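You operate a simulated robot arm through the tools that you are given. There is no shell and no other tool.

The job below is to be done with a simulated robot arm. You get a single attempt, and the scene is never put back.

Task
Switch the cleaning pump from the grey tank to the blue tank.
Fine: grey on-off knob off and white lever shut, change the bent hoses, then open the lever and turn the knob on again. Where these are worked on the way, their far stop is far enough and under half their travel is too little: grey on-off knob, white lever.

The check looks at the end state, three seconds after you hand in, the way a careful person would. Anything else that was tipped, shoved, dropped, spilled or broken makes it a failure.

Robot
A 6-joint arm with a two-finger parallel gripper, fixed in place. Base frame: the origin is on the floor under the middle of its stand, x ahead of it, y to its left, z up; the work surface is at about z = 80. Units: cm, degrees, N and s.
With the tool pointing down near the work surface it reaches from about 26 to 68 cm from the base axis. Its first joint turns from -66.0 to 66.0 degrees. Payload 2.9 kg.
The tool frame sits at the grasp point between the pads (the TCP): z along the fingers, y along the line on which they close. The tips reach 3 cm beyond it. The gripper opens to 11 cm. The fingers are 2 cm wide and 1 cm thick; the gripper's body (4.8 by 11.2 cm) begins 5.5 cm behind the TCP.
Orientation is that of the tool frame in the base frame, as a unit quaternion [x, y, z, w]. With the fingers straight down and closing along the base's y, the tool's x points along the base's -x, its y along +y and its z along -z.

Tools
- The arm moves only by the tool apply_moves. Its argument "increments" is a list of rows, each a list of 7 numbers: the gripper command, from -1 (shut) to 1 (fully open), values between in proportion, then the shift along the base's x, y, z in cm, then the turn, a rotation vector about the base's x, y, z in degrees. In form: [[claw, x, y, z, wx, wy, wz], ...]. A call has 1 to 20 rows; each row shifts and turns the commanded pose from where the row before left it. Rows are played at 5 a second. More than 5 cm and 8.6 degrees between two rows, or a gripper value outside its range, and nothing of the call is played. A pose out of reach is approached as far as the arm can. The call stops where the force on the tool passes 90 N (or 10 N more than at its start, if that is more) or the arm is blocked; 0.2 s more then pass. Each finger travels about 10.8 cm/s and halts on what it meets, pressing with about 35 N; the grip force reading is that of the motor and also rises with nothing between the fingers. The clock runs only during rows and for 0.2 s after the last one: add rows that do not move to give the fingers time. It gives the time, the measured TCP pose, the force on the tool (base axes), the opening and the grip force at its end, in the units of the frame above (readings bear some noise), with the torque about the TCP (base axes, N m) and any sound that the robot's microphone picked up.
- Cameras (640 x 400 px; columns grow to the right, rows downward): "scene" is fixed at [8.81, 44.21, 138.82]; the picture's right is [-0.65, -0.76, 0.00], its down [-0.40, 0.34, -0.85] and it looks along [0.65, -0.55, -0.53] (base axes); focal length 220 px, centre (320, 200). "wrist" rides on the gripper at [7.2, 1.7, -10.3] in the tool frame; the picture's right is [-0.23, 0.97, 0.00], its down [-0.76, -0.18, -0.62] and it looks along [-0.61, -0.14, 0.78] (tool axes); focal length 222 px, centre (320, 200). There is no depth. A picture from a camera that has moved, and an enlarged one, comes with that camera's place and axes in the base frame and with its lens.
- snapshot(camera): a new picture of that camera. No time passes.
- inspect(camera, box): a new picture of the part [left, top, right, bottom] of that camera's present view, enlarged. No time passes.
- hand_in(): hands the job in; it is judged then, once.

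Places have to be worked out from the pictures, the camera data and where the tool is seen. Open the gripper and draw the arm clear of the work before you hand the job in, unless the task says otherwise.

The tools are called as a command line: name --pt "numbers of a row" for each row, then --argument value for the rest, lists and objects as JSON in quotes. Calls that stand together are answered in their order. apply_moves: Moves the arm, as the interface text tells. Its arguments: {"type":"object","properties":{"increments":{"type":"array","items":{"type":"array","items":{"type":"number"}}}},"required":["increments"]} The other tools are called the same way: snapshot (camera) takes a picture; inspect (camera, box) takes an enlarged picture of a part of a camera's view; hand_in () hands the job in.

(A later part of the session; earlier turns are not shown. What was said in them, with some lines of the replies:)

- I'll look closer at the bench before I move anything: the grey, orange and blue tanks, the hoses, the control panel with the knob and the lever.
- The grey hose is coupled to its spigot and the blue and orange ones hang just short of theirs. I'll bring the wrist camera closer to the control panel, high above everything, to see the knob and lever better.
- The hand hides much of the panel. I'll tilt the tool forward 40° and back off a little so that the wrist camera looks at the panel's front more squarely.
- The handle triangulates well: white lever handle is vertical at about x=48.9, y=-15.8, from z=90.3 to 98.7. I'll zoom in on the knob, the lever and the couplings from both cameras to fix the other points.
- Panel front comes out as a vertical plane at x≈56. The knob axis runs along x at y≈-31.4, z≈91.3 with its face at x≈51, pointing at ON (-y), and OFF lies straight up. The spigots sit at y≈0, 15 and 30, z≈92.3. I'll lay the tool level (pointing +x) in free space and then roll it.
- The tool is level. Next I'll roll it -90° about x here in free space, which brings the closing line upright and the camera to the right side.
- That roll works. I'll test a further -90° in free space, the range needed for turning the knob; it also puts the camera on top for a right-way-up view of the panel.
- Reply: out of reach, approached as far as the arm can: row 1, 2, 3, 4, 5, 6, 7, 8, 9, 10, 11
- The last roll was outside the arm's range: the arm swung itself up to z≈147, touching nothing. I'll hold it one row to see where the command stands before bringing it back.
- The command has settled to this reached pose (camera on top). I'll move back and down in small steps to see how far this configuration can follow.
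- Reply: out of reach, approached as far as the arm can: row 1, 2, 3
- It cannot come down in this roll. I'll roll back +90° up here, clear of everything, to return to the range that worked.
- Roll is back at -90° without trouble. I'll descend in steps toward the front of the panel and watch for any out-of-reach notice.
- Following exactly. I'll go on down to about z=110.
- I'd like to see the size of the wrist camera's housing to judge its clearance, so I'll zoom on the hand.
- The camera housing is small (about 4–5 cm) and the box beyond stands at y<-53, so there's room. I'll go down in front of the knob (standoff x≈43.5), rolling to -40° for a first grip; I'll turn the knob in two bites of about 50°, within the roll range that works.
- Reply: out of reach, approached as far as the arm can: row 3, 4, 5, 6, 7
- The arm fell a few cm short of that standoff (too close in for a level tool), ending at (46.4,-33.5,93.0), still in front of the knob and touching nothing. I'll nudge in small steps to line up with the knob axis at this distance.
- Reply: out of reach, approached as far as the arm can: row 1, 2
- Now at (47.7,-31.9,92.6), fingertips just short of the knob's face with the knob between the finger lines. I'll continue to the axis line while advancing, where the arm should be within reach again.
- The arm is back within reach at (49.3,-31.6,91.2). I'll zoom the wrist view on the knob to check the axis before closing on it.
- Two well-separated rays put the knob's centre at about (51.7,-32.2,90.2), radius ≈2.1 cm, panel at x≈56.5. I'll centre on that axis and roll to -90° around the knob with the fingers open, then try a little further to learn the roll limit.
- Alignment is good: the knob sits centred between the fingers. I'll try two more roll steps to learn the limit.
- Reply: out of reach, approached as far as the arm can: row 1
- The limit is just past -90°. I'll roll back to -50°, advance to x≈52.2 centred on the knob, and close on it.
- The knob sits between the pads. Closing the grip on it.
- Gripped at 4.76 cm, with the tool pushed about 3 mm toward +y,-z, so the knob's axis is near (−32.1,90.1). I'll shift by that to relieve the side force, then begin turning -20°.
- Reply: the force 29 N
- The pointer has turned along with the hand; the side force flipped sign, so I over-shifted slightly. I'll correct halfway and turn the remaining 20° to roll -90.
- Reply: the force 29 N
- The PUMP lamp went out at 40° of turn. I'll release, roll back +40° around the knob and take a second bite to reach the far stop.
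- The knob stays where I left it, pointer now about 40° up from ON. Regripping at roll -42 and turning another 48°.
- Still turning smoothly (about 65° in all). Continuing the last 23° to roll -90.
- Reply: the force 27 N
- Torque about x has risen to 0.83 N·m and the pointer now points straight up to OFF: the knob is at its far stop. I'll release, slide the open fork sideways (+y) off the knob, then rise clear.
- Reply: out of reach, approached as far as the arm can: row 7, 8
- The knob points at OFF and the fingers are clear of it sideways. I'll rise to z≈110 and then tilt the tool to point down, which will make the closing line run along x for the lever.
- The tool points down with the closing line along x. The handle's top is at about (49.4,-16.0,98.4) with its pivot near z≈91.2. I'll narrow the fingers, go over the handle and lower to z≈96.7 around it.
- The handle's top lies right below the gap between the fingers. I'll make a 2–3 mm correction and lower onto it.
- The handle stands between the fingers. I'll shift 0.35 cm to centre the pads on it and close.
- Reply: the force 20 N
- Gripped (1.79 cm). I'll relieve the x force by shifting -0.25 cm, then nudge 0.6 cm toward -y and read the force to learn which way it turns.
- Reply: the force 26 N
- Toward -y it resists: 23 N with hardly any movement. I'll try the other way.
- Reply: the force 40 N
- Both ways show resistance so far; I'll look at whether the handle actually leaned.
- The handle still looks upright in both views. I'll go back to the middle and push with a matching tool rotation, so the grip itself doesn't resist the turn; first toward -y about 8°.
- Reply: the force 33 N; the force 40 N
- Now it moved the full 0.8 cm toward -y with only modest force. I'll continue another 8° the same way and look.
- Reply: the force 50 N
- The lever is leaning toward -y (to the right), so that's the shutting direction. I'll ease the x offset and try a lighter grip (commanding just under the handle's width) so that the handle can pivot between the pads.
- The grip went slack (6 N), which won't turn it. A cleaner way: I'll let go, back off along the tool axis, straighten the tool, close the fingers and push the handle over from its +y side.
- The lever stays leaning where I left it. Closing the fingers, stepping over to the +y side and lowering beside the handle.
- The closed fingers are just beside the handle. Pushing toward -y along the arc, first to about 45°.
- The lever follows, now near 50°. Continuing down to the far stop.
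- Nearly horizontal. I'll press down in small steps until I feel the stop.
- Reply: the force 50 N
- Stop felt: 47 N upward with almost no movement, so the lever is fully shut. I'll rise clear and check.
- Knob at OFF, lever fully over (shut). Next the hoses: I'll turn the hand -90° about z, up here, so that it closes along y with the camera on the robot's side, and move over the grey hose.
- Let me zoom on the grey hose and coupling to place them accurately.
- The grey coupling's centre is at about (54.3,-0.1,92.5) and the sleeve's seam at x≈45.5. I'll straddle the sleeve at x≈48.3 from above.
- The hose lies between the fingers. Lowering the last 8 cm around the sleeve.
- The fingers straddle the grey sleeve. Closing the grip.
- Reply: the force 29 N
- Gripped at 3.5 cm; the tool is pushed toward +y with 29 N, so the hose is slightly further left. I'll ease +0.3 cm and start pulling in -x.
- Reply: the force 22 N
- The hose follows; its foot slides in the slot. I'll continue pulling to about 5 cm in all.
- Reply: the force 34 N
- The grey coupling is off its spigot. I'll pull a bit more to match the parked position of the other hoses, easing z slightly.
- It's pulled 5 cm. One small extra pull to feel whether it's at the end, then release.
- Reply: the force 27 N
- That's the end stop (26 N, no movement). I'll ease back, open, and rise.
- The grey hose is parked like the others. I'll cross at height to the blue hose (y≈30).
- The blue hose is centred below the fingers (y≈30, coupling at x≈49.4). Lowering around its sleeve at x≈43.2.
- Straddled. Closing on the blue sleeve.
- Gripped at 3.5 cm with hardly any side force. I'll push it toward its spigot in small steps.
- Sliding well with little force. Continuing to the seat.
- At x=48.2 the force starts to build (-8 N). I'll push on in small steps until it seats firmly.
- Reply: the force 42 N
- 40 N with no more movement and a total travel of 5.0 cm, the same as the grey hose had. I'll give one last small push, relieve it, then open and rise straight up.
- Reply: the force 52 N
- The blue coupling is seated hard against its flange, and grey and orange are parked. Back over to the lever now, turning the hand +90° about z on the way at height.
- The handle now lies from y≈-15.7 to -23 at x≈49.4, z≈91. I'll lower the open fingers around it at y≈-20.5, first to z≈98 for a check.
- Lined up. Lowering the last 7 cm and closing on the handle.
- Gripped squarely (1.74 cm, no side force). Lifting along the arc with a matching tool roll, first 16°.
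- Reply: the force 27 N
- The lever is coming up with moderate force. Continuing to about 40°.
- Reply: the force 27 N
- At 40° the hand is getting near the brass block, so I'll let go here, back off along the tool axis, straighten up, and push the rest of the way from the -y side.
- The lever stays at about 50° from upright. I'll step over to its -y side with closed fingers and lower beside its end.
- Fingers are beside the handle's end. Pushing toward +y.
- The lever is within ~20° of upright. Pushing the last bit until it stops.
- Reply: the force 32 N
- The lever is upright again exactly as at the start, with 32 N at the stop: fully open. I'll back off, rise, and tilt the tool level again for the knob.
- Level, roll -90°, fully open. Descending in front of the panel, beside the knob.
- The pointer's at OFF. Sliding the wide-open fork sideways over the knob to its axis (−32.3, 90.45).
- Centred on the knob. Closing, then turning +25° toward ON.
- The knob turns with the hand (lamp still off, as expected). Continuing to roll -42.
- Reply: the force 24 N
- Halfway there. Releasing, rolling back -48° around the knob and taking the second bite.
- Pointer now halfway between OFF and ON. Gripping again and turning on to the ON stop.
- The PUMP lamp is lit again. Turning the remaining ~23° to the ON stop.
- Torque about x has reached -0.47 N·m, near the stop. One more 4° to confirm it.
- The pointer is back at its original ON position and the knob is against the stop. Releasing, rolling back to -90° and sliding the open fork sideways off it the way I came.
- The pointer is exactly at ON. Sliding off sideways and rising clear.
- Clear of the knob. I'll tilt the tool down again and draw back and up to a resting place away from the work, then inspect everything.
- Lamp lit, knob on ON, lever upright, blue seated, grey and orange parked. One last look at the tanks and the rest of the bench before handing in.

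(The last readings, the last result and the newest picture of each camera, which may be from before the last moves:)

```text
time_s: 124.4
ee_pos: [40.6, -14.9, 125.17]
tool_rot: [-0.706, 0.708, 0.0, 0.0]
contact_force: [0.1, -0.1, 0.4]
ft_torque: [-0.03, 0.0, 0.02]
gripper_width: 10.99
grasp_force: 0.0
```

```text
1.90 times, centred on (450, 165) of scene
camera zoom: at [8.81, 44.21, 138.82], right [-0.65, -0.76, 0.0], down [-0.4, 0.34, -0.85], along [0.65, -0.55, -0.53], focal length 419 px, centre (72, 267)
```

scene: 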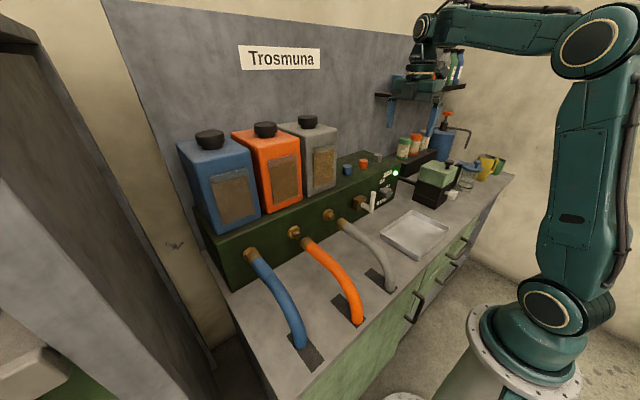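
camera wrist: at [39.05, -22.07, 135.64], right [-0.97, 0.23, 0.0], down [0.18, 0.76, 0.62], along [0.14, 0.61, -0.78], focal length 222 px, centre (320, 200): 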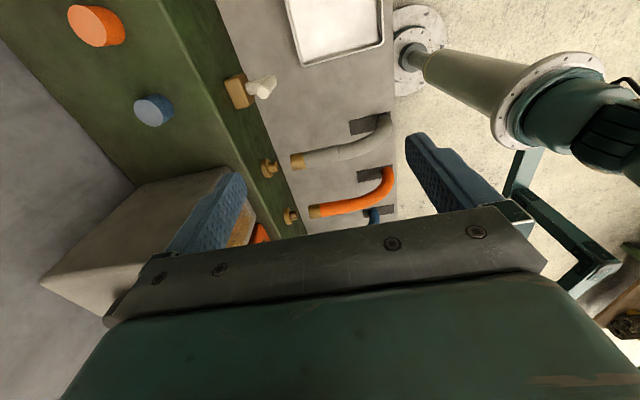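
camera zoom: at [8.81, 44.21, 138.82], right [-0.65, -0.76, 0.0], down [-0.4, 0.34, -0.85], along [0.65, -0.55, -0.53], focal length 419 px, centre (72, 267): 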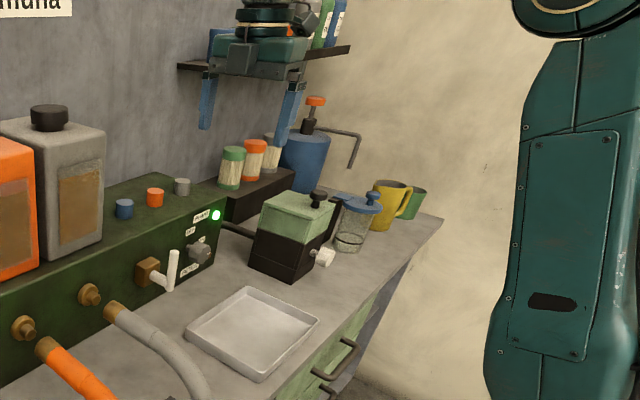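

All is in place and nothing else has been disturbed: knob ON with the PUMP lamp lit, lever open, blue hose connected, grey parked, gripper open and clear. Handing in.

hand_in

```text
The job is handed in.
```

The cleaning pump now runs from the blue tank, and I've handed the job in; I don't have the check's verdict yet.

- **Shutting down:** I turned the grey knob to OFF, against its stop, and the PUMP lamp went out. Then I pushed the white lever fully over to shut, also to its stop.
- **Hoses:** I pulled the grey hose off its spigot and parked it at the end of its slot. I pushed the blue hose on until it seated against its flange. The orange hose was left alone.
- **Starting up again:** I put the lever back upright against its stop, open as it was at the start. I then turned the knob back to ON and the PUMP lamp lit again.

I saw nothing tipped, shoved or spilled in the last pictures. While I was first testing how far the hand could turn, the arm swung up out of its reachable range, but it touched nothing. The gripper is open and clear of the work.
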